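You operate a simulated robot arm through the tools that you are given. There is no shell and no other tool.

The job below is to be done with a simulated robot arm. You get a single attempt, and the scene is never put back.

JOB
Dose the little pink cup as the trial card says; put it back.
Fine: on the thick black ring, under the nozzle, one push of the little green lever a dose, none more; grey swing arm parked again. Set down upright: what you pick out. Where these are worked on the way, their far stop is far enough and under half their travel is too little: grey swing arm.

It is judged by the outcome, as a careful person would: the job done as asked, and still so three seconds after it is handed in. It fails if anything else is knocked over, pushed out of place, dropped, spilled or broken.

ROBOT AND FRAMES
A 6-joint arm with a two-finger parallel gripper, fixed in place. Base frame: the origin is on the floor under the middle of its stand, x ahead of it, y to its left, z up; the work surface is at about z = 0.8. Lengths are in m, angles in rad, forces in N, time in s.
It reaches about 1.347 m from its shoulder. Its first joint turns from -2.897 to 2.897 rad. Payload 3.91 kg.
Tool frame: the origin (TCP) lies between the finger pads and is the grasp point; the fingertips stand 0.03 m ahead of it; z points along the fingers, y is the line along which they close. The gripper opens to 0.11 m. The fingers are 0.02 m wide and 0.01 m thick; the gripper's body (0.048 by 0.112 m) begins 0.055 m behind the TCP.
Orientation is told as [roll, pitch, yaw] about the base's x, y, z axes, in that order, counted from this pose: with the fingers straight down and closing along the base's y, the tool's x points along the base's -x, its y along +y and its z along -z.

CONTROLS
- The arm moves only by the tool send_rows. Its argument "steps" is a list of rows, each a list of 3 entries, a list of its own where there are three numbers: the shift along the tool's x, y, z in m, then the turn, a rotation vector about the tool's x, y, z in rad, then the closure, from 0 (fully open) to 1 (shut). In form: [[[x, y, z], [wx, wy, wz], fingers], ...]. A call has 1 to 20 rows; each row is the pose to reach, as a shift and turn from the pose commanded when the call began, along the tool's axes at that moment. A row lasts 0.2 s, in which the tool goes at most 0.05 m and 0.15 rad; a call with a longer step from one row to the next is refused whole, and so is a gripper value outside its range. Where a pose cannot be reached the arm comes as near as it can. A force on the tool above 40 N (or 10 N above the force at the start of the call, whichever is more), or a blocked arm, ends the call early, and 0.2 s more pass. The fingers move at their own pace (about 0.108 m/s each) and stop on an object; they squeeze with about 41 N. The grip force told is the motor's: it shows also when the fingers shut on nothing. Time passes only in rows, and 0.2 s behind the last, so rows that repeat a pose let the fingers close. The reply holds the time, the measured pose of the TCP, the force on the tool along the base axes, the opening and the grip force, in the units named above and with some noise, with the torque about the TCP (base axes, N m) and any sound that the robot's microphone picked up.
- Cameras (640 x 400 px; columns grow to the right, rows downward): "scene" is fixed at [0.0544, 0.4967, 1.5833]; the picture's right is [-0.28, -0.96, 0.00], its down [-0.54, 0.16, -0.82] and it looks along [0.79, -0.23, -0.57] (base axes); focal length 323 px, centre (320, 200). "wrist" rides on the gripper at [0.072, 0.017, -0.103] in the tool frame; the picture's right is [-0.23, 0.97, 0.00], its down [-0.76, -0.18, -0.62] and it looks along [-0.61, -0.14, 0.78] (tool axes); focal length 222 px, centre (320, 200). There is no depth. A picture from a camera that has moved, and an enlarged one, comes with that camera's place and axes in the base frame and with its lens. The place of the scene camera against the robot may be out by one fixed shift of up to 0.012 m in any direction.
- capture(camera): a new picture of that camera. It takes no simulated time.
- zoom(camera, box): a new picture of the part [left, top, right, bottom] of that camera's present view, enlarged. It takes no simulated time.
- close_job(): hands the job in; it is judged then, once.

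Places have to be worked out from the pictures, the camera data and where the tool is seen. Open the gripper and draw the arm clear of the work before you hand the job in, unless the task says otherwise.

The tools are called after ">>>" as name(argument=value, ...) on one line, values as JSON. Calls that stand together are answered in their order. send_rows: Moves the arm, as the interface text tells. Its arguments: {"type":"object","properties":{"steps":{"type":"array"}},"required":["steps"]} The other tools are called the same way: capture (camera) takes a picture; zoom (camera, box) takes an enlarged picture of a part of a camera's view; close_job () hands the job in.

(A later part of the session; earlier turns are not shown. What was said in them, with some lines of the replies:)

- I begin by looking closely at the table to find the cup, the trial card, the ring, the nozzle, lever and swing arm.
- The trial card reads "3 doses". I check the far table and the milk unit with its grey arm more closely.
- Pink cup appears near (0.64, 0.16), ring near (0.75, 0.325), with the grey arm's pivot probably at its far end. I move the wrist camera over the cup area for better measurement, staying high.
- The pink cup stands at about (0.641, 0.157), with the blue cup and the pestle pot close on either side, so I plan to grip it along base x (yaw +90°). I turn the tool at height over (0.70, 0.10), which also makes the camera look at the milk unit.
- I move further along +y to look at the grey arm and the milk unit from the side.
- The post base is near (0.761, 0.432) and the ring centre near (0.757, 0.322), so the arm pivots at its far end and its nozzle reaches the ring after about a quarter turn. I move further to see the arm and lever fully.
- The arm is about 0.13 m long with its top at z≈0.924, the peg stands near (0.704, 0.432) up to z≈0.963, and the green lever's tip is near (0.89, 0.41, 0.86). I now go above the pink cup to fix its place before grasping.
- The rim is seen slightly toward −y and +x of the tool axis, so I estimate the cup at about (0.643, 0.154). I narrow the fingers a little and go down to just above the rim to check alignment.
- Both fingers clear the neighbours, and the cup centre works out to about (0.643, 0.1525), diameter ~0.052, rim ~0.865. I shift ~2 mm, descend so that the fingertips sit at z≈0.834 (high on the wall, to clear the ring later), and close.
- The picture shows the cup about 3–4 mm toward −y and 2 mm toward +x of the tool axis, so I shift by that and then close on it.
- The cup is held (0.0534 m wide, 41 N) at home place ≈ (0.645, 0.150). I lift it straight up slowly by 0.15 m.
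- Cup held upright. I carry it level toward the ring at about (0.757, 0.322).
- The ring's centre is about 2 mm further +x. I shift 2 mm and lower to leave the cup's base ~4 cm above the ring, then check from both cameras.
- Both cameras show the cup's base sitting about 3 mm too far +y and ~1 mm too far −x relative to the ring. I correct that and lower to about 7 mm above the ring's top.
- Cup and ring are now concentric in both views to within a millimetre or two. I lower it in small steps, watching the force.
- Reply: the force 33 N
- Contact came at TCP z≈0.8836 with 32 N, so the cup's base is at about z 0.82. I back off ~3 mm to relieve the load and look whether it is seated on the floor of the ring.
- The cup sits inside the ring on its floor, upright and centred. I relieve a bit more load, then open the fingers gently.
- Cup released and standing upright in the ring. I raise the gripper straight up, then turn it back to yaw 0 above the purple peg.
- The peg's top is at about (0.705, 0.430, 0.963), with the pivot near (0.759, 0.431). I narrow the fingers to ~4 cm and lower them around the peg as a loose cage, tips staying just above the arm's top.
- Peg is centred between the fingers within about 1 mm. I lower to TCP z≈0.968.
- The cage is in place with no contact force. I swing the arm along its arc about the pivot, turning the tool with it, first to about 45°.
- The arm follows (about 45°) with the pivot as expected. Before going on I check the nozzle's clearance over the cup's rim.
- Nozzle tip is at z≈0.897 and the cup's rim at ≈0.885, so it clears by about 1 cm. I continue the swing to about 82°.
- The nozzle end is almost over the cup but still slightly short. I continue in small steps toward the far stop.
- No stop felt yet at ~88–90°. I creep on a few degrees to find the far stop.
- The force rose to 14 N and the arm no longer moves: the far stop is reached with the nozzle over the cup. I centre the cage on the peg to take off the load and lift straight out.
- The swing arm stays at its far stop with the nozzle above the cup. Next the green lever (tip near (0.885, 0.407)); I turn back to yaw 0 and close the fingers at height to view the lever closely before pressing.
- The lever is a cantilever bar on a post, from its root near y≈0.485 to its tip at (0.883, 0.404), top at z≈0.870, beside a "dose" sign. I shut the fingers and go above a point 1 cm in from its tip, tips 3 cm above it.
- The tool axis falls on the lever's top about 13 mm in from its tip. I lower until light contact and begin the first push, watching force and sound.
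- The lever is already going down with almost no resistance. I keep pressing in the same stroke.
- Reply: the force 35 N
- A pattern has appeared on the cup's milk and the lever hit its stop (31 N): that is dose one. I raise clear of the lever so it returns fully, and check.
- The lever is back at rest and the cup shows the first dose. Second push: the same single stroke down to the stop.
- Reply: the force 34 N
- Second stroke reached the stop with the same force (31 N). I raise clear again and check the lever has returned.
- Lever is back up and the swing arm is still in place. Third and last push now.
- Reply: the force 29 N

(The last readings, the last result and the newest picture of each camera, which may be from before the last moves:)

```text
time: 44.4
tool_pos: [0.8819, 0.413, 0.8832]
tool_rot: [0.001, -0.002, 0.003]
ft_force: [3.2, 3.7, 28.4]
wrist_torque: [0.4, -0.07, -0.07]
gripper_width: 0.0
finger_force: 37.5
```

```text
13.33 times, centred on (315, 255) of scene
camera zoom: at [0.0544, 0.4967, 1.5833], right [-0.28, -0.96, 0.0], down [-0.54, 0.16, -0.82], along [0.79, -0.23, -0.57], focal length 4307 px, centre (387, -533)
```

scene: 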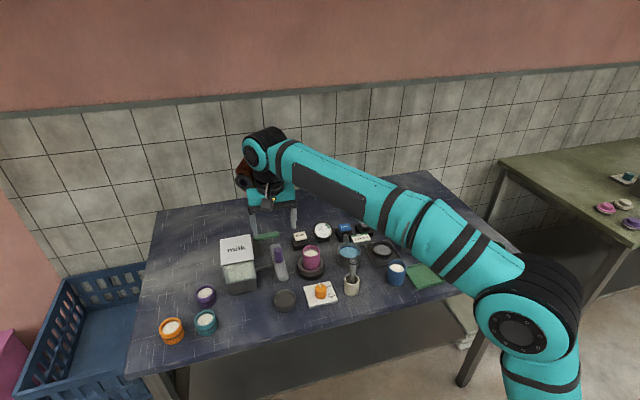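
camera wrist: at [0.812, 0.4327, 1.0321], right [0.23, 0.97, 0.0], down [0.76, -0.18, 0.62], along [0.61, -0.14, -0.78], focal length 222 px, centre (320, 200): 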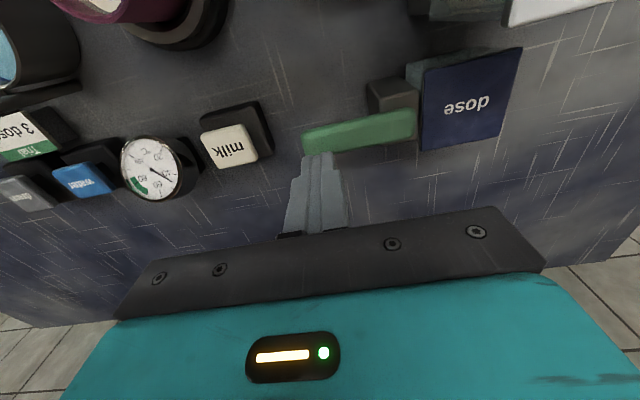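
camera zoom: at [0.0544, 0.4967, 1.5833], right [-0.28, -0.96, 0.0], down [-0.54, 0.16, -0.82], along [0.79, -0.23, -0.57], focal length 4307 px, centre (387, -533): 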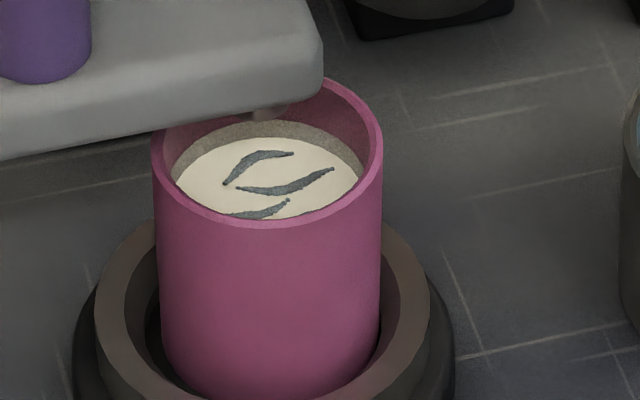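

Third stroke reached the stop too. I raise well clear, then turn to yaw 90° above the peg with the fingers at cage width.

>>> send_rows(steps=[[[0, 0, -0.012], [0, 0, 0], 1.0], [[0, 0, -0.035], [0, 0, 0], 1.0], [[0, 0, -0.075], [0, 0, 0], 1.0], [[0, 0, -0.12], [0, 0, 0], 1.0], [[0, 0, -0.16], [0, 0, 0], 1.0], [[0, 0, -0.188], [0, 0, 0], 0.8], [[0, 0, -0.188], [0, 0, 0], 0.636]])

>>> send_rows(steps=[[[0.011, -0.0033, 0], [0, 0, -0.1428], 0.636], [[0.0226, -0.0066, 0], [0, 0, -0.2856], 0.636], [[0.034, -0.01, 0], [0, 0, -0.4284], 0.636], [[0.0453, -0.0132, 0], [0, 0, -0.5712], 0.636], [[0.0566, -0.0165, 0], [0, 0, -0.714], 0.636], [[0.068, -0.0198, 0], [0, 0, -0.8568], 0.636], [[0.0793, -0.0231, 0], [0, 0, -0.9996], 0.636], [[0.0905, -0.0264, 0], [0, 0, -1.1424], 0.636], [[0.102, -0.0297, 0], [0, 0, -1.2852], 0.636], [[0.1133, -0.033, 0], [0, 0, -1.428], 0.636], [[0.1245, -0.036, 0], [0, 0, -1.5708], 0.636], [[0.1245, -0.036, 0], [0, 0, -1.5708], 0.636]])

>>> zoom(camera="wrist", box=[240, 40, 400, 180])

>>> zoom(camera="scene", box=[230, 200, 330, 290])

```text
time: 46.0
tool_pos: [0.8829, 0.415, 1.0686]
tool_rot: [0.0, 0.001, 0.0]
ft_force: [-0.1, -0.4, -0.4]
wrist_torque: [0.03, 0.0, 0.01]
gripper_width: 0.04
finger_force: 0.1
```

```text
time: 48.6
tool_pos: [0.759, 0.3768, 1.0711]
tool_rot: [0.001, 0.0, 1.573]
ft_force: [0.4, -0.6, -0.3]
wrist_torque: [0.02, 0.03, 0.02]
gripper_width: 0.04
finger_force: 0.1
```

```text
2.86 times, centred on (320, 110) of wrist
camera zoom: at [0.7409, 0.3062, 1.1721], right [-0.97, 0.22, 0.0], down [0.18, 0.76, 0.62], along [0.14, 0.61, -0.78], focal length 635 px, centre (320, 457)
```

zoom: 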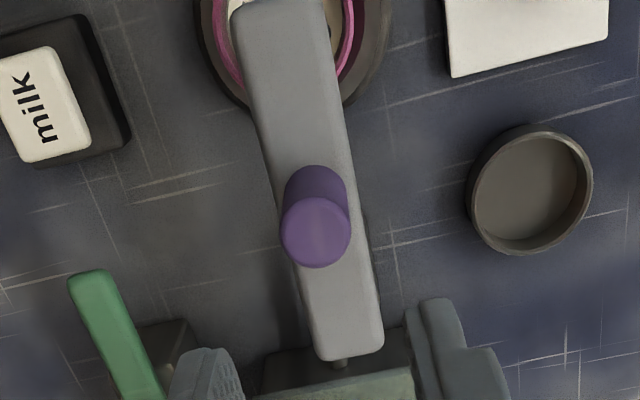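

```text
4.44 times, centred on (280, 245) of scene
camera zoom: at [0.0544, 0.4967, 1.5833], right [-0.28, -0.96, 0.0], down [-0.54, 0.16, -0.82], along [0.79, -0.23, -0.57], focal length 1436 px, centre (498, 0)
```

zoom: 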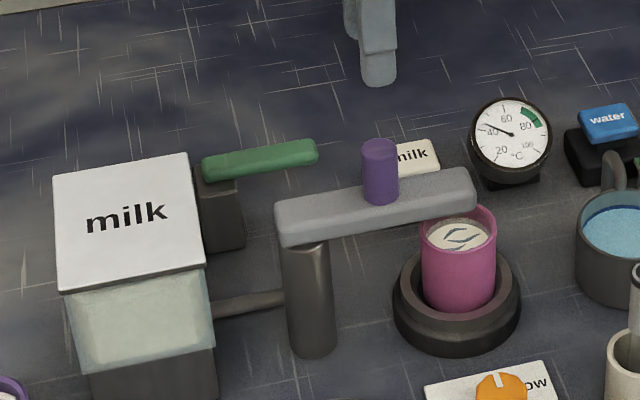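

All three doses given; lever up. The peg is within ~1.5 mm of the tool axis, so I lower the cage over it.

>>> send_rows(steps=[[[0.001, -0.001, 0.03], [0, 0, 0], 0.636], [[0.001, -0.001, 0.06], [0, 0, 0], 0.636], [[0.001, -0.001, 0.085], [0, 0, 0], 0.636], [[0.001, -0.001, 0.1], [0, 0, 0], 0.636], [[0.001, -0.001, 0.1], [0, 0, 0], 0.636]])

>>> zoom(camera="wrist", box=[240, 100, 400, 240])

>>> zoom(camera="scene", box=[230, 200, 330, 290])

```text
time: 49.8
tool_pos: [0.7594, 0.3753, 0.9696]
tool_rot: [0.0, 0.0, 1.573]
ft_force: [-0.5, -0.4, -1.4]
wrist_torque: [0.0, 0.03, 0.0]
gripper_width: 0.0401
finger_force: 0.0
```

```text
2.86 times, centred on (320, 170) of wrist
camera zoom: at [0.7422, 0.3041, 1.0711], right [-0.97, 0.23, 0.0], down [0.18, 0.76, 0.62], along [0.14, 0.61, -0.78], focal length 635 px, centre (320, 286)
```

zoom: 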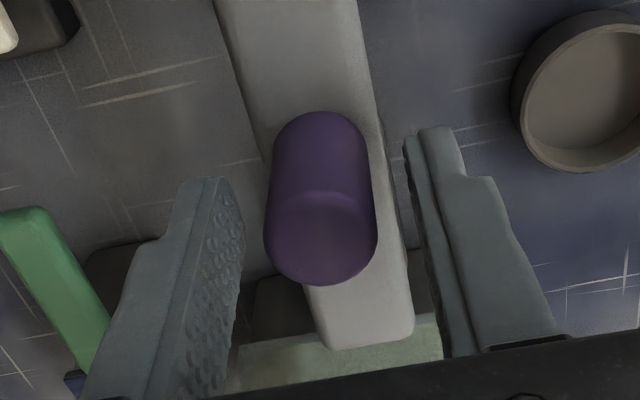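

```text
4.44 times, centred on (280, 245) of scene
camera zoom: at [0.0544, 0.4967, 1.5833], right [-0.28, -0.96, 0.0], down [-0.54, 0.16, -0.82], along [0.79, -0.23, -0.57], focal length 1436 px, centre (498, 0)
```

zoom: 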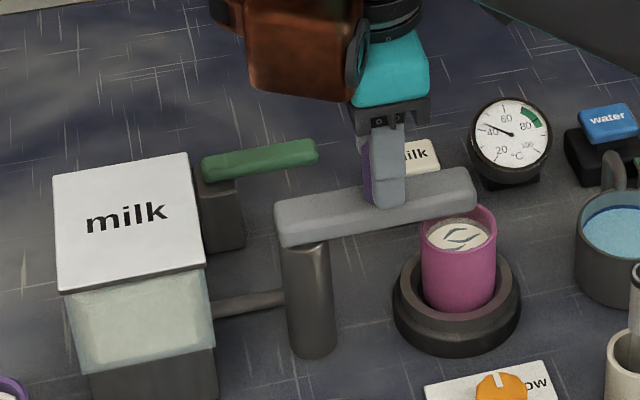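

The peg is caged without contact. I swing the arm back along its arc, first to about 45°.

>>> send_rows(steps=[[[0.0004, 0.0068, 0], [0, 0, 0], 0.68], [[-0.0009, 0.0138, 0], [0, 0, 0.1309], 0.68], [[-0.003, 0.0206, 0], [0, 0, 0.2618], 0.68], [[-0.006, 0.027, 0], [0, 0, 0.3927], 0.68], [[-0.0099, 0.0331, 0], [0, 0, 0.5236], 0.68], [[-0.0145, 0.0386, 0], [0, 0, 0.6545], 0.68], [[-0.0197, 0.0433, 0], [0, 0, 0.7854], 0.68]])

>>> zoom(camera="wrist", box=[240, 100, 400, 240])

>>> zoom(camera="scene", box=[230, 200, 330, 290])

```text
time: 51.4
tool_pos: [0.7153, 0.3965, 0.97]
tool_rot: [0.0, 0.0, 0.784]
ft_force: [0.7, -0.1, 0.0]
wrist_torque: [0.02, 0.0, 0.0]
gripper_width: 0.0353
finger_force: 0.0
```

```text
2.86 times, centred on (320, 170) of wrist
camera zoom: at [0.6518, 0.3592, 1.071], right [-0.53, 0.85, 0.0], down [0.66, 0.41, 0.62], along [0.53, 0.33, -0.78], focal length 635 px, centre (320, 286)
```

zoom: 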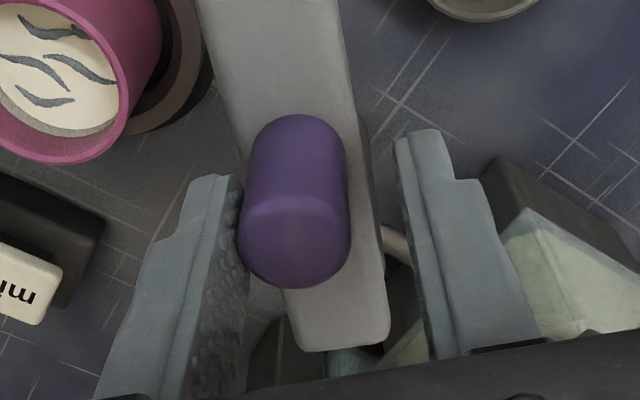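

```text
4.44 times, centred on (280, 245) of scene
camera zoom: at [0.0544, 0.4967, 1.5833], right [-0.28, -0.96, 0.0], down [-0.54, 0.16, -0.82], along [0.79, -0.23, -0.57], focal length 1436 px, centre (498, 0)
```

zoom: 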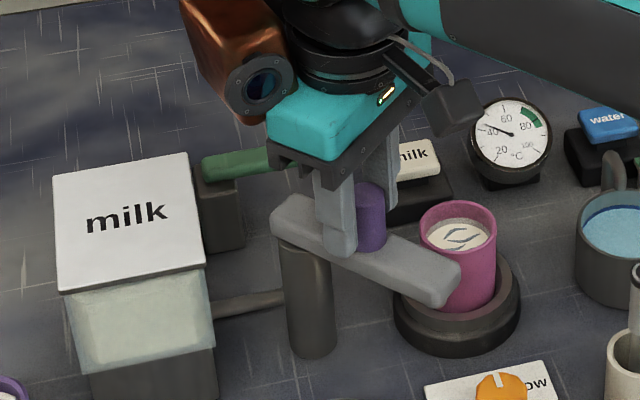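

Following well. I continue to about 7° from the park position.

>>> send_rows(steps=[[[-0.0012, 0.0071, 0], [0, 0, 0.1309], 0.68], [[-0.0034, 0.0139, 0], [0, 0, 0.2618], 0.68], [[-0.0064, 0.0204, 0], [0, 0, 0.3927], 0.68], [[-0.0102, 0.0264, 0], [0, 0, 0.5236], 0.68], [[-0.0148, 0.0318, 0], [0, 0, 0.6545], 0.68], [[-0.0148, 0.0318, 0], [0, 0, 0.6545], 0.68]])

>>> zoom(camera="wrist", box=[240, 100, 400, 240])

>>> zoom(camera="scene", box=[220, 200, 320, 290])

```text
time: 52.8
tool_pos: [0.7048, 0.4301, 0.9695]
tool_rot: [-0.001, 0.001, 0.13]
ft_force: [0.4, -0.6, 0.5]
wrist_torque: [0.01, 0.01, 0.02]
gripper_width: 0.0353
finger_force: 0.2
```

```text
2.86 times, centred on (320, 170) of wrist
camera zoom: at [0.6296, 0.4389, 1.0712], right [0.1, 1.0, 0.0], down [0.78, -0.08, 0.62], along [0.62, -0.06, -0.78], focal length 635 px, centre (320, 286)
```

zoom: 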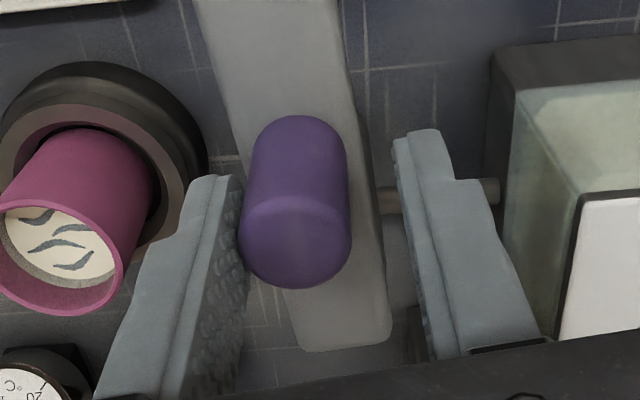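

```text
4.44 times, centred on (270, 245) of scene
camera zoom: at [0.0544, 0.4967, 1.5833], right [-0.28, -0.96, 0.0], down [-0.54, 0.16, -0.82], along [0.79, -0.23, -0.57], focal length 1436 px, centre (542, 0)
```

zoom: 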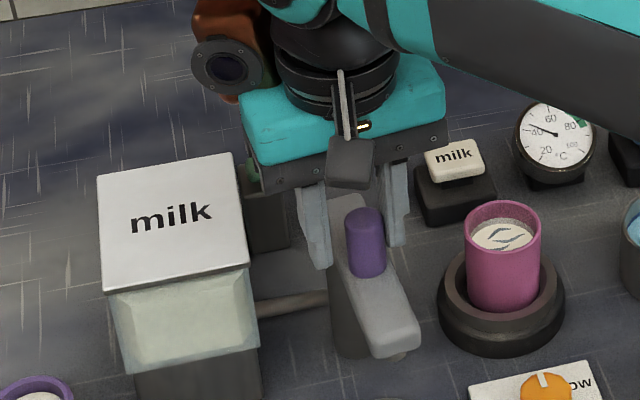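

I creep on toward the park stop, watching force.

>>> send_rows(steps=[[[-0.0006, 0.0036, 0], [0, 0, 0.0655], 0.68], [[-0.0012, 0.0071, 0], [0, 0, 0.1309], 0.68], [[-0.0012, 0.0071, 0], [0, 0, 0.1309], 0.68]])

>>> zoom(camera="scene", box=[220, 200, 320, 290])

```text
time: 53.6
tool_pos: [0.704, 0.4374, 0.9691]
tool_rot: [0.0, -0.001, 0.001]
ft_force: [3.0, -5.3, 1.3]
wrist_torque: [-0.17, -0.06, 0.04]
gripper_width: 0.0375
finger_force: 3.0
```

```text
4.44 times, centred on (270, 245) of scene
camera zoom: at [0.0544, 0.4967, 1.5833], right [-0.28, -0.96, 0.0], down [-0.54, 0.16, -0.82], along [0.79, -0.23, -0.57], focal length 1436 px, centre (542, 0)
```

zoom: 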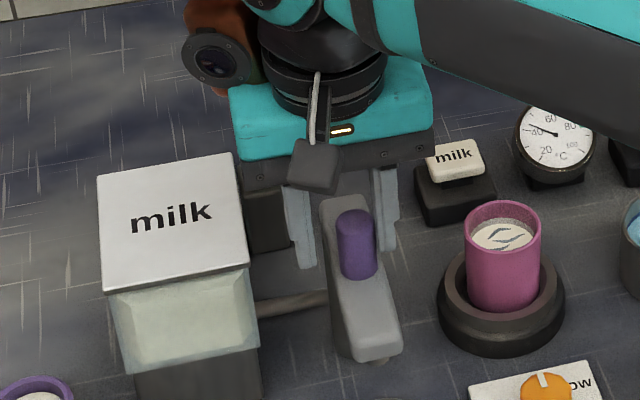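

Resistance begins (5 N), as expected at the park stop. I push 3 mm more to be sure it is home.

>>> send_rows(steps=[[[0, 0.0015, 0], [0, 0, 0], 0.68], [[0, 0.003, 0], [0, 0, 0], 0.68], [[0, 0.003, 0], [0, 0, 0], 0.68]])

>>> zoom(camera="scene", box=[220, 200, 320, 290])

>>> zoom(camera="wrist", box=[240, 60, 400, 240])

```text
time: 54.4
tool_pos: [0.7038, 0.4389, 0.9704]
tool_rot: [0.001, 0.0, 0.0]
ft_force: [-4.1, -14.7, -5.5]
wrist_torque: [-0.3, 0.12, -0.1]
gripper_width: 0.0424
finger_force: 7.7
```

```text
4.44 times, centred on (270, 245) of scene
camera zoom: at [0.0544, 0.4967, 1.5833], right [-0.28, -0.96, 0.0], down [-0.54, 0.16, -0.82], along [0.79, -0.23, -0.57], focal length 1436 px, centre (542, 0)
```

zoom: 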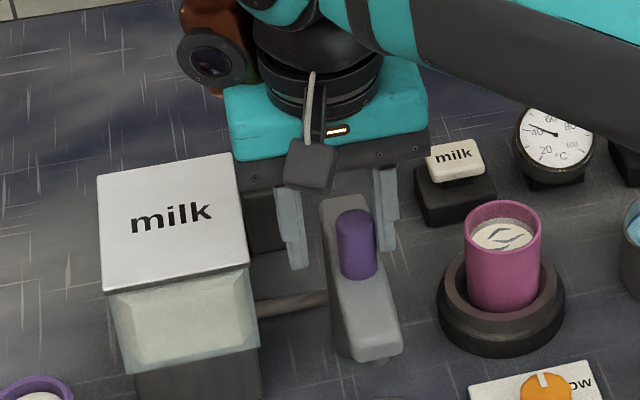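

```text
2.22 times, centred on (320, 150) of wrist
camera zoom: at [0.6317, 0.458, 1.0714], right [0.23, 0.97, 0.0], down [0.76, -0.18, 0.62], along [0.61, -0.14, -0.78], focal length 494 px, centre (320, 311)
```

zoom: 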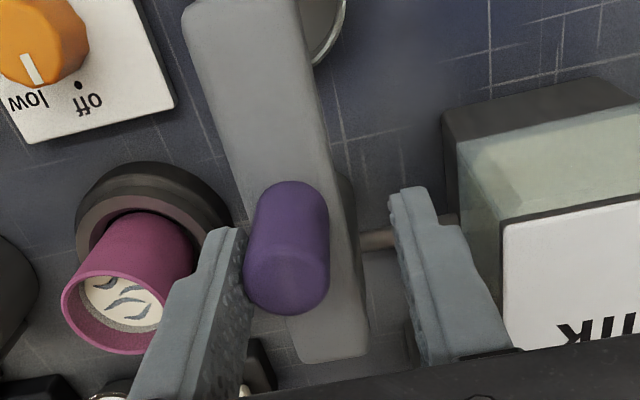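

The arm is hard against the park stop (15 N, no further motion, same pixels as at the start). I centre the cage on the peg to unload and lift out.

>>> send_rows(steps=[[[0, -0.0045, 0], [0, 0, 0], 0.66], [[0, -0.009, 0], [0, 0, 0], 0.63], [[0, -0.009, 0], [0, 0, 0], 0.62], [[0, -0.009, -0.02], [0, 0, 0], 0.62], [[0, -0.009, -0.045], [0, 0, 0], 0.62], [[0, -0.009, -0.08], [0, 0, 0], 0.62], [[0, -0.009, -0.1], [0, 0, 0], 0.5]])

>>> zoom(camera="scene", box=[220, 220, 340, 290])

>>> zoom(camera="wrist", box=[220, 40, 400, 180])

```text
time: 56.0
tool_pos: [0.7051, 0.4298, 1.0683]
tool_rot: [-0.001, -0.001, 0.002]
ft_force: [-0.3, 1.4, -0.3]
wrist_torque: [-0.02, 0.01, -0.01]
gripper_width: 0.0553
finger_force: 0.2
```

```text
5.33 times, centred on (280, 255) of scene
camera zoom: at [0.0544, 0.4967, 1.5833], right [-0.28, -0.96, 0.0], down [-0.54, 0.16, -0.82], along [0.79, -0.23, -0.57], focal length 1723 px, centre (533, -93)
```

zoom: 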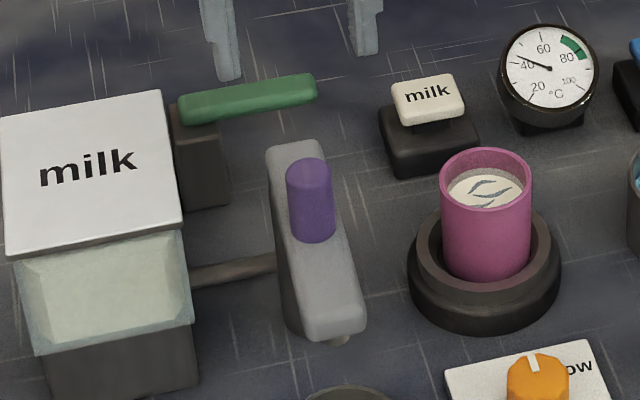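

```text
2.86 times, centred on (310, 110) of wrist
camera zoom: at [0.6322, 0.4483, 1.1696], right [0.23, 0.97, 0.0], down [0.76, -0.18, 0.62], along [0.61, -0.14, -0.78], focal length 635 px, centre (349, 457)
```

zoom: 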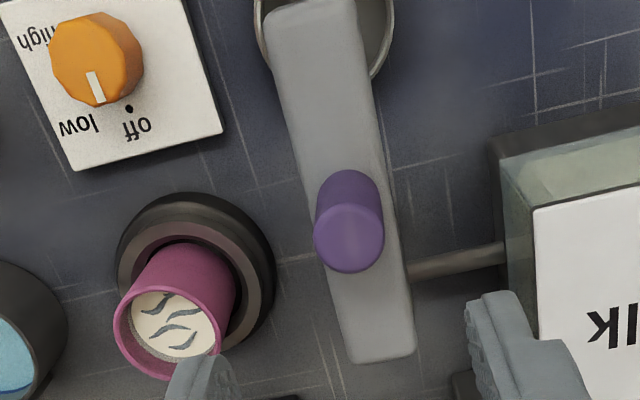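

The swing arm is parked and everything else is undisturbed. I go back above the cup with yaw 90° and the fingers opened to 0.088 m.

>>> send_rows(steps=[[[-0.005, -0.01, 0], [0, 0, -0.1428], 0.4], [[-0.01, -0.02, 0], [0, 0, -0.2856], 0.2], [[-0.015, -0.03, 0], [0, 0, -0.4284], 0.2], [[-0.02, -0.04, 0], [0, 0, -0.5712], 0.2], [[-0.025, -0.05, 0], [0, 0, -0.714], 0.2], [[-0.03, -0.06, 0], [0, 0, -0.8568], 0.2], [[-0.035, -0.07, 0], [0, 0, -0.9996], 0.2], [[-0.04, -0.08, 0], [0, 0, -1.1424], 0.2], [[-0.045, -0.09, 0], [0, 0, -1.2852], 0.2], [[-0.05, -0.1, 0], [0, 0, -1.428], 0.2], [[-0.0552, -0.1105, 0], [0, 0, -1.5708], 0.2], [[-0.0552, -0.1105, 0.04], [0, 0, -1.5708], 0.2], [[-0.0552, -0.1105, 0.08], [0, 0, -1.5708], 0.2], [[-0.0552, -0.1105, 0.11], [0, 0, -1.5708], 0.2], [[-0.0552, -0.1105, 0.11], [0, 0, -1.5708], 0.2]])

>>> zoom(camera="wrist", box=[240, 60, 400, 200])

>>> zoom(camera="scene", box=[260, 210, 360, 290])

```text
time: 59.2
tool_pos: [0.7586, 0.3192, 0.9577]
tool_rot: [-0.002, -0.001, 1.572]
ft_force: [0.1, -0.5, 0.6]
wrist_torque: [0.04, 0.02, -0.01]
gripper_width: 0.088
finger_force: 0.0
```

```text
2.86 times, centred on (320, 130) of wrist
camera zoom: at [0.7413, 0.2487, 1.06], right [-0.97, 0.23, 0.0], down [0.18, 0.76, 0.62], along [0.14, 0.61, -0.78], focal length 635 px, centre (320, 400)
```

zoom: 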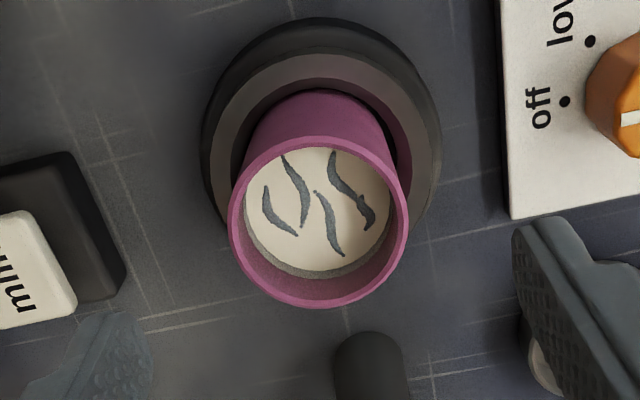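

```text
5.00 times, centred on (310, 250) of scene
camera zoom: at [0.0544, 0.4967, 1.5833], right [-0.28, -0.96, 0.0], down [-0.54, 0.16, -0.82], along [0.79, -0.23, -0.57], focal length 1615 px, centre (370, -50)
```

zoom: 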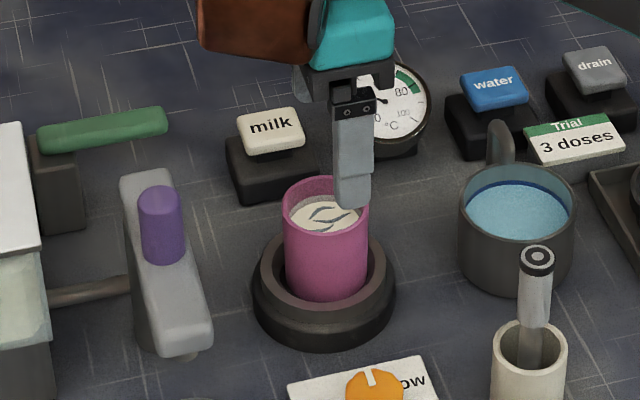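

The cup's rim is centred on the tool axis. I lower to the same grip height as before and close.

>>> send_rows(steps=[[[0, 0, 0.02], [0, 0, 0], 0.2], [[0, 0, 0.045], [0, 0, 0], 0.2], [[0, 0, 0.062], [0, 0, 0], 0.2], [[0, 0, 0.0745], [0, 0, 0], 0.2], [[0, 0, 0.0745], [0, 0, 0], 0.2]])

>>> zoom(camera="wrist", box=[220, 80, 420, 230])

>>> zoom(camera="scene", box=[260, 210, 360, 290])

```text
time: 60.4
tool_pos: [0.761, 0.3209, 0.8836]
tool_rot: [-0.001, -0.001, 1.568]
ft_force: [0.8, 0.5, 0.5]
wrist_torque: [0.0, 0.03, 0.01]
gripper_width: 0.0881
finger_force: 0.0
```

```text
2.67 times, centred on (320, 155) of wrist
camera zoom: at [0.7425, 0.2489, 0.9859], right [-0.97, 0.23, 0.0], down [0.18, 0.76, 0.62], along [0.14, 0.61, -0.78], focal length 592 px, centre (320, 320)
```

zoom: 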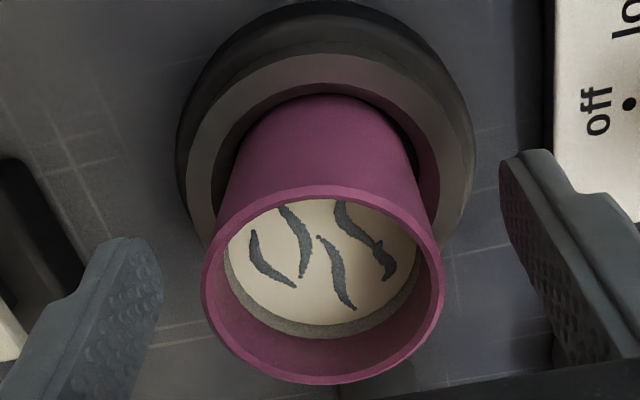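

```text
5.00 times, centred on (310, 250) of scene
camera zoom: at [0.0544, 0.4967, 1.5833], right [-0.28, -0.96, 0.0], down [-0.54, 0.16, -0.82], along [0.79, -0.23, -0.57], focal length 1615 px, centre (370, -50)
```

zoom: 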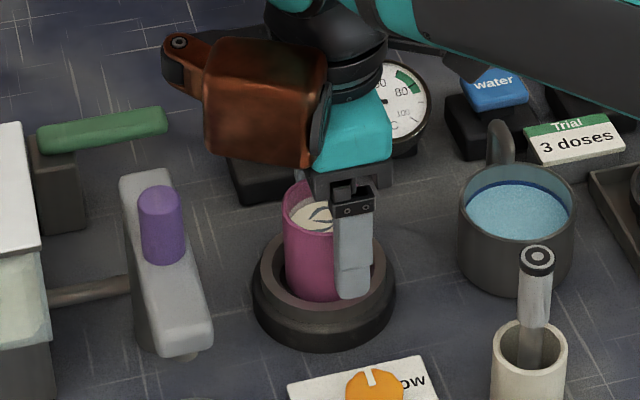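

Aligned as before and clear on both sides. I close on the cup.

>>> send_rows(steps=[[[0, 0, 0], [0, 0, 0], 0.4], [[0, 0, 0], [0, 0, 0], 0.6], [[0, 0, 0], [0, 0, 0], 0.8], [[0, 0, 0], [0, 0, 0], 0.8]])

```text
time: 61.4
tool_pos: [0.7607, 0.3205, 0.884]
tool_rot: [-0.001, 0.001, 1.572]
ft_force: [-1.3, -0.2, 0.7]
wrist_torque: [0.0, 0.05, 0.01]
gripper_width: 0.0532
finger_force: 40.4
```

Gripped (0.053 m, 40 N). I lift it straight up out of the ring, slowly.

>>> send_rows(steps=[[[0, 0, -0.006], [0, 0, 0], 0.8], [[0, 0, -0.018], [0, 0, 0], 0.8], [[0, 0, -0.035], [0, 0, 0], 0.8], [[0, 0, -0.058], [0, 0, 0], 0.8], [[0, 0, -0.083], [0, 0, 0], 0.8], [[0, 0, -0.108], [0, 0, 0], 0.8], [[0, 0, -0.125], [0, 0, 0], 0.8], [[0, 0, -0.13], [0, 0, 0], 0.8]])

>>> capture(camera="scene")

>>> capture(camera="wrist")

```text
time: 63.2
tool_pos: [0.7585, 0.3198, 1.0153]
tool_rot: [-0.001, -0.001, 1.57]
ft_force: [0.2, -0.2, -1.4]
wrist_torque: [0.0, -0.02, 0.01]
gripper_width: 0.0531
finger_force: 40.8
```

```text
taken
```

scene: 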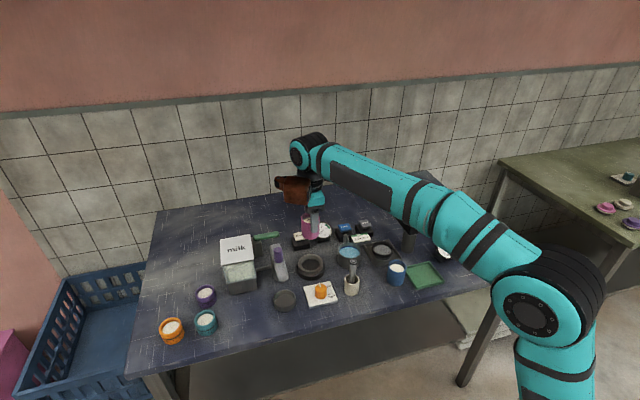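

```text
taken
camera wrist: at [0.7415, 0.2493, 1.1161], right [-0.97, 0.23, 0.0], down [0.18, 0.76, 0.62], along [0.14, 0.61, -0.78], focal length 222 px, centre (320, 200)
```

wrist: 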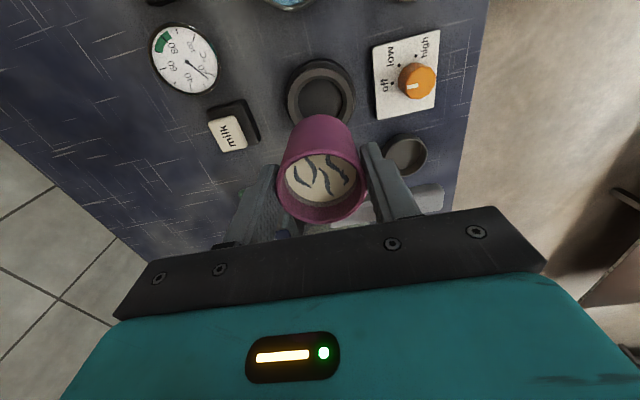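

The cup hangs upright. I carry it level back to its home place (0.645, 0.150).

>>> send_rows(steps=[[[0.01, 0.0068, 0], [0, 0, 0], 0.8], [[0.03, 0.0205, 0], [0, 0, 0], 0.8], [[0.053, 0.036, 0], [0, 0, 0], 0.8], [[0.076, 0.0518, 0], [0, 0, 0], 0.8], [[0.1, 0.068, 0], [0, 0, 0], 0.8], [[0.124, 0.0845, 0], [0, 0, 0], 0.8], [[0.145, 0.099, 0], [0, 0, 0], 0.8], [[0.161, 0.1098, 0], [0, 0, 0], 0.8], [[0.1694, 0.1155, 0], [0, 0, 0], 0.8], [[0.1694, 0.1155, 0], [0, 0, 0], 0.8]])

>>> capture(camera="wrist")

>>> zoom(camera="scene", box=[320, 200, 440, 300])

```text
time: 65.4
tool_pos: [0.6442, 0.151, 1.0144]
tool_rot: [0.001, -0.002, 1.571]
ft_force: [-0.1, -1.1, -1.6]
wrist_torque: [0.01, -0.02, 0.0]
gripper_width: 0.0532
finger_force: 41.1
```

```text
taken
camera wrist: at [0.6272, 0.0797, 1.1163], right [-0.97, 0.23, 0.0], down [0.18, 0.76, 0.62], along [0.14, 0.61, -0.78], focal length 222 px, centre (320, 200)
```

wrist: 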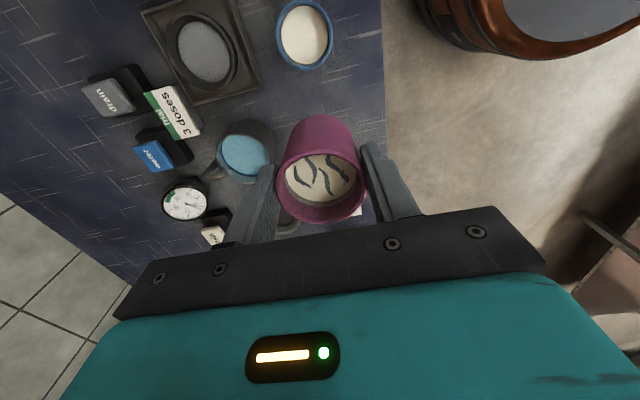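

```text
4.00 times, centred on (380, 250) of scene
camera zoom: at [0.0544, 0.4967, 1.5833], right [-0.28, -0.96, 0.0], down [-0.54, 0.16, -0.82], along [0.79, -0.23, -0.57], focal length 1292 px, centre (80, 0)
```

zoom: 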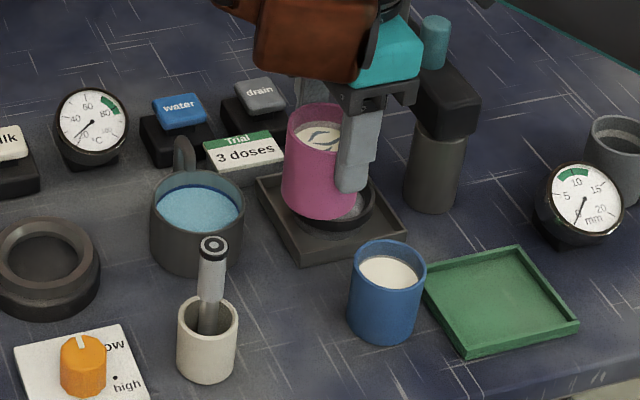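

Above the home place, same view as just after picking up. I lower it, slowing near the table.

>>> send_rows(steps=[[[0, 0, 0.02], [0, 0, 0], 0.8], [[0, 0, 0.045], [0, 0, 0], 0.8], [[0, 0, 0.07], [0, 0, 0], 0.8], [[0, 0, 0.095], [0, 0, 0], 0.8], [[0, 0, 0.117], [0, 0, 0], 0.8], [[0, 0, 0.132], [0, 0, 0], 0.8], [[0, 0, 0.142], [0, 0, 0], 0.8], [[0, 0, 0.146], [0, 0, 0], 0.8]])

>>> zoom(camera="scene", box=[320, 210, 440, 300])

>>> zoom(camera="wrist", box=[220, 60, 420, 210])

```text
time: 67.2
tool_pos: [0.645, 0.1508, 0.8676]
tool_rot: [-0.002, -0.001, 1.569]
ft_force: [1.1, 0.4, -0.8]
wrist_torque: [-0.02, 0.0, 0.0]
gripper_width: 0.0533
finger_force: 40.7
```

```text
4.44 times, centred on (380, 255) of scene
camera zoom: at [0.0544, 0.4967, 1.5833], right [-0.28, -0.96, 0.0], down [-0.54, 0.16, -0.82], along [0.79, -0.23, -0.57], focal length 1436 px, centre (53, -44)
```

zoom: 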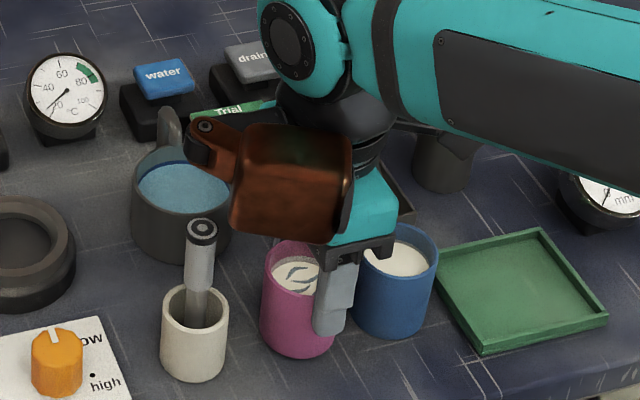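

```text
2.67 times, centred on (320, 135) of wrist
camera zoom: at [0.6271, 0.0789, 0.9691], right [-0.97, 0.23, 0.0], down [0.18, 0.76, 0.62], along [0.14, 0.61, -0.78], focal length 592 px, centre (320, 373)
```

zoom: 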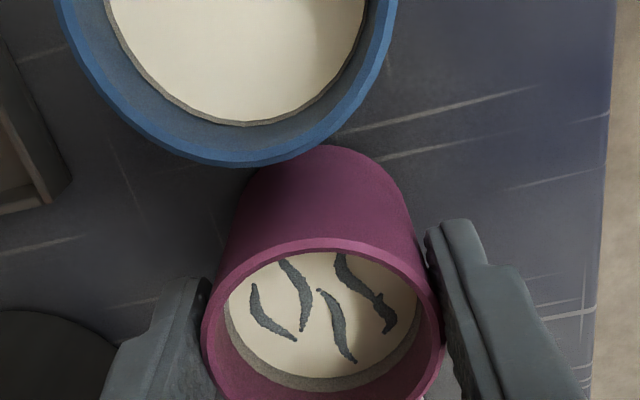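

No contact yet, about 4 mm to go. I lower in 2 mm steps.

>>> send_rows(steps=[[[0, 0, 0.002], [0, 0, 0], 0.8], [[0, 0, 0.0035], [0, 0, 0], 0.8], [[0, 0, 0.0035], [0, 0, 0], 0.8]])

```text
time: 68.0
tool_pos: [0.6443, 0.1511, 0.8644]
tool_rot: [-0.001, -0.001, 1.572]
ft_force: [1.0, -1.0, 1.8]
wrist_torque: [-0.04, 0.0, 0.0]
gripper_width: 0.0529
finger_force: 40.8
```

>>> send_rows(steps=[[[0, 0, 0.001], [0, 0, 0], 0.8], [[0, 0, 0.001], [0, 0, 0], 0.8]])

>>> zoom(camera="scene", box=[350, 240, 420, 300])

```text
time: 68.6
tool_pos: [0.6445, 0.1503, 0.8643]
tool_rot: [-0.002, 0.0, 1.572]
ft_force: [-0.3, 4.5, 16.3]
wrist_torque: [0.11, 0.34, -0.05]
gripper_width: 0.053
finger_force: 40.8
```

```text
6.67 times, centred on (385, 270) of scene
camera zoom: at [0.0544, 0.4967, 1.5833], right [-0.28, -0.96, 0.0], down [-0.54, 0.16, -0.82], along [0.79, -0.23, -0.57], focal length 2153 px, centre (-113, -267)
```

zoom: 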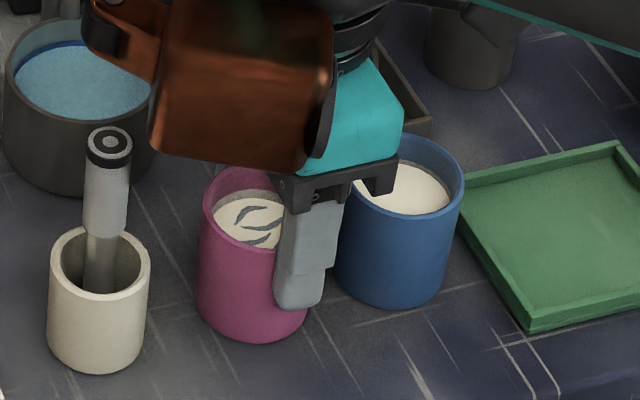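

The cup is on the table (16 N contact). I unload by about 1 mm and open the fingers gently.

>>> send_rows(steps=[[[0, 0, -0.0012], [0, 0, 0], 0.8], [[0, 0, -0.0012], [0, 0, 0], 0.5], [[0, 0, -0.0012], [0, 0, 0], 0.45], [[0, 0, -0.0012], [0, 0, 0], 0.35], [[0, 0, -0.0012], [0, 0, 0], 0.2], [[0, 0, -0.0012], [0, 0, 0], 0.2]])

>>> zoom(camera="wrist", box=[220, 80, 420, 230])

>>> zoom(camera="scene", box=[350, 240, 420, 300])

```text
time: 70.0
tool_pos: [0.6442, 0.1502, 0.8645]
tool_rot: [0.0, 0.001, 1.573]
ft_force: [0.0, 0.2, -0.1]
wrist_torque: [-0.01, -0.01, -0.02]
gripper_width: 0.0878
finger_force: 0.1
```

```text
2.67 times, centred on (320, 155) of wrist
camera zoom: at [0.6265, 0.079, 0.9663], right [-0.97, 0.23, 0.0], down [0.18, 0.76, 0.62], along [0.14, 0.61, -0.78], focal length 592 px, centre (320, 320)
```

zoom: 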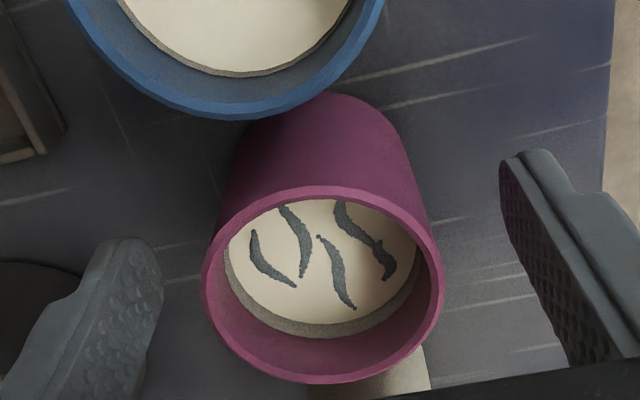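

```text
6.67 times, centred on (385, 270) of scene
camera zoom: at [0.0544, 0.4967, 1.5833], right [-0.28, -0.96, 0.0], down [-0.54, 0.16, -0.82], along [0.79, -0.23, -0.57], focal length 2153 px, centre (-113, -267)
```

zoom: 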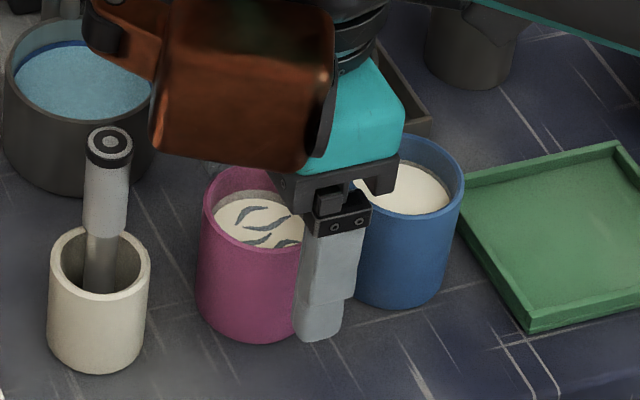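

The cup stands released at its old spot, upright. I lift the gripper straight up and draw the arm back clear of the work.

>>> send_rows(steps=[[[0, 0, -0.012], [0, 0, 0], 0.2], [[0, 0, -0.035], [0, 0, 0], 0.2], [[0, 0, -0.07], [0, 0, 0], 0.2], [[0, 0, -0.115], [0, 0, 0], 0.2], [[0, 0, -0.16], [0, 0, 0], 0.2], [[0, 0, -0.205], [0, 0, 0], 0.2], [[0, 0, -0.25], [0, 0, 0], 0], [[0, 0.04, -0.26], [0, 0, 0], 0], [[0, 0.08, -0.27], [0, 0, 0], 0], [[0, 0.12, -0.28], [0, 0, 0], 0], [[0, 0.16, -0.28], [0, 0, 0], 0], [[0, 0.16, -0.28], [0, 0, 0], 0]])

>>> capture(camera="scene")

>>> zoom(camera="scene", box=[220, 180, 380, 320])

>>> zoom(camera="scene", box=[330, 220, 470, 310])

```text
time: 72.6
tool_pos: [0.486, 0.15, 1.1474]
tool_rot: [0.0, 0.0, 1.57]
ft_force: [0.2, -0.3, 0.1]
wrist_torque: [0.02, 0.0, 0.0]
gripper_width: 0.1098
finger_force: 0.0
```

```text
taken
```

scene: 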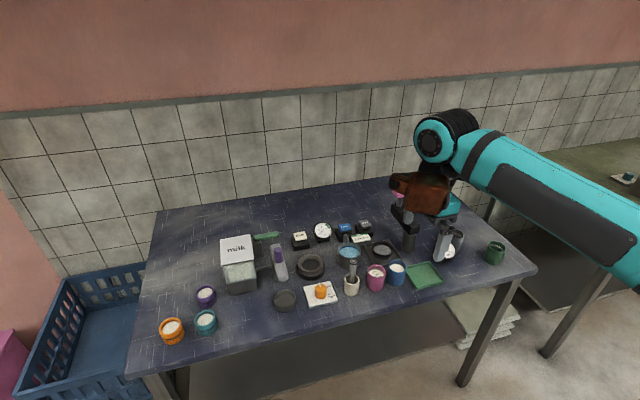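

```text
2.86 times, centred on (300, 250) of scene
camera zoom: at [0.0544, 0.4967, 1.5833], right [-0.28, -0.96, 0.0], down [-0.54, 0.16, -0.82], along [0.79, -0.23, -0.57], focal length 923 px, centre (377, 57)
```

zoom: 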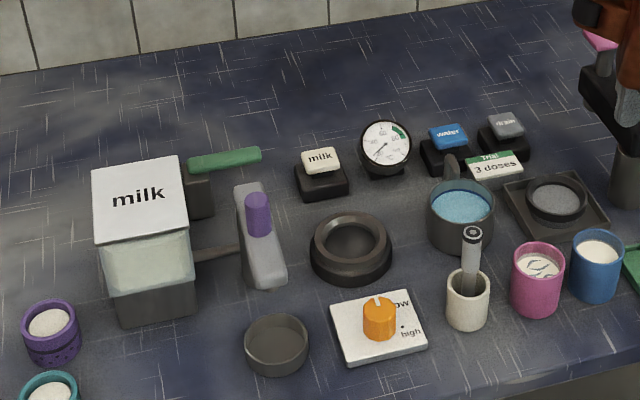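

```text
4.44 times, centred on (400, 265) of scene
camera zoom: at [0.0544, 0.4967, 1.5833], right [-0.28, -0.96, 0.0], down [-0.54, 0.16, -0.82], along [0.79, -0.23, -0.57], focal length 1436 px, centre (-36, -89)
```

zoom: 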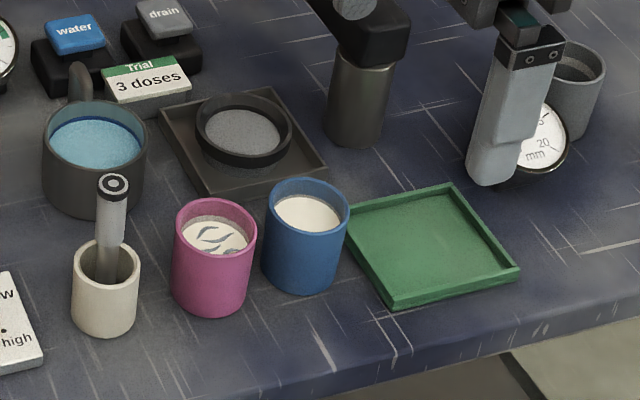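

The cup is back at its spot (within ~2 mm, upright), the swing arm is parked, the lever is up, and nothing else has moved. The arm is clear and the gripper is open, so I hand the job in.

>>> close_job()

```text
The job is handed in.
```

The pink cup got its 3 doses, as the trial card says, and is back at its old spot, upright and within about 2 mm of where it started. I've handed the job in, but no verdict came back.

- **Doses:** I pushed the green lever three times, each down to its stop with a full return in between. A pattern appeared on the milk after the first push. It didn't visibly change after the second and third, so for those two I'm going by the lever strokes.
- **Grey swing arm:** I swung it to its far stop over the ring for dosing, then back against its park stop.
- **Everything else:** the last pictures show nothing else moved or spilled. The °C gauge rose to about 40 at some point after I lifted the cup and was back near 20 once it left the ring. I touched no other control.

The gripper is open and the arm is clear of the work.
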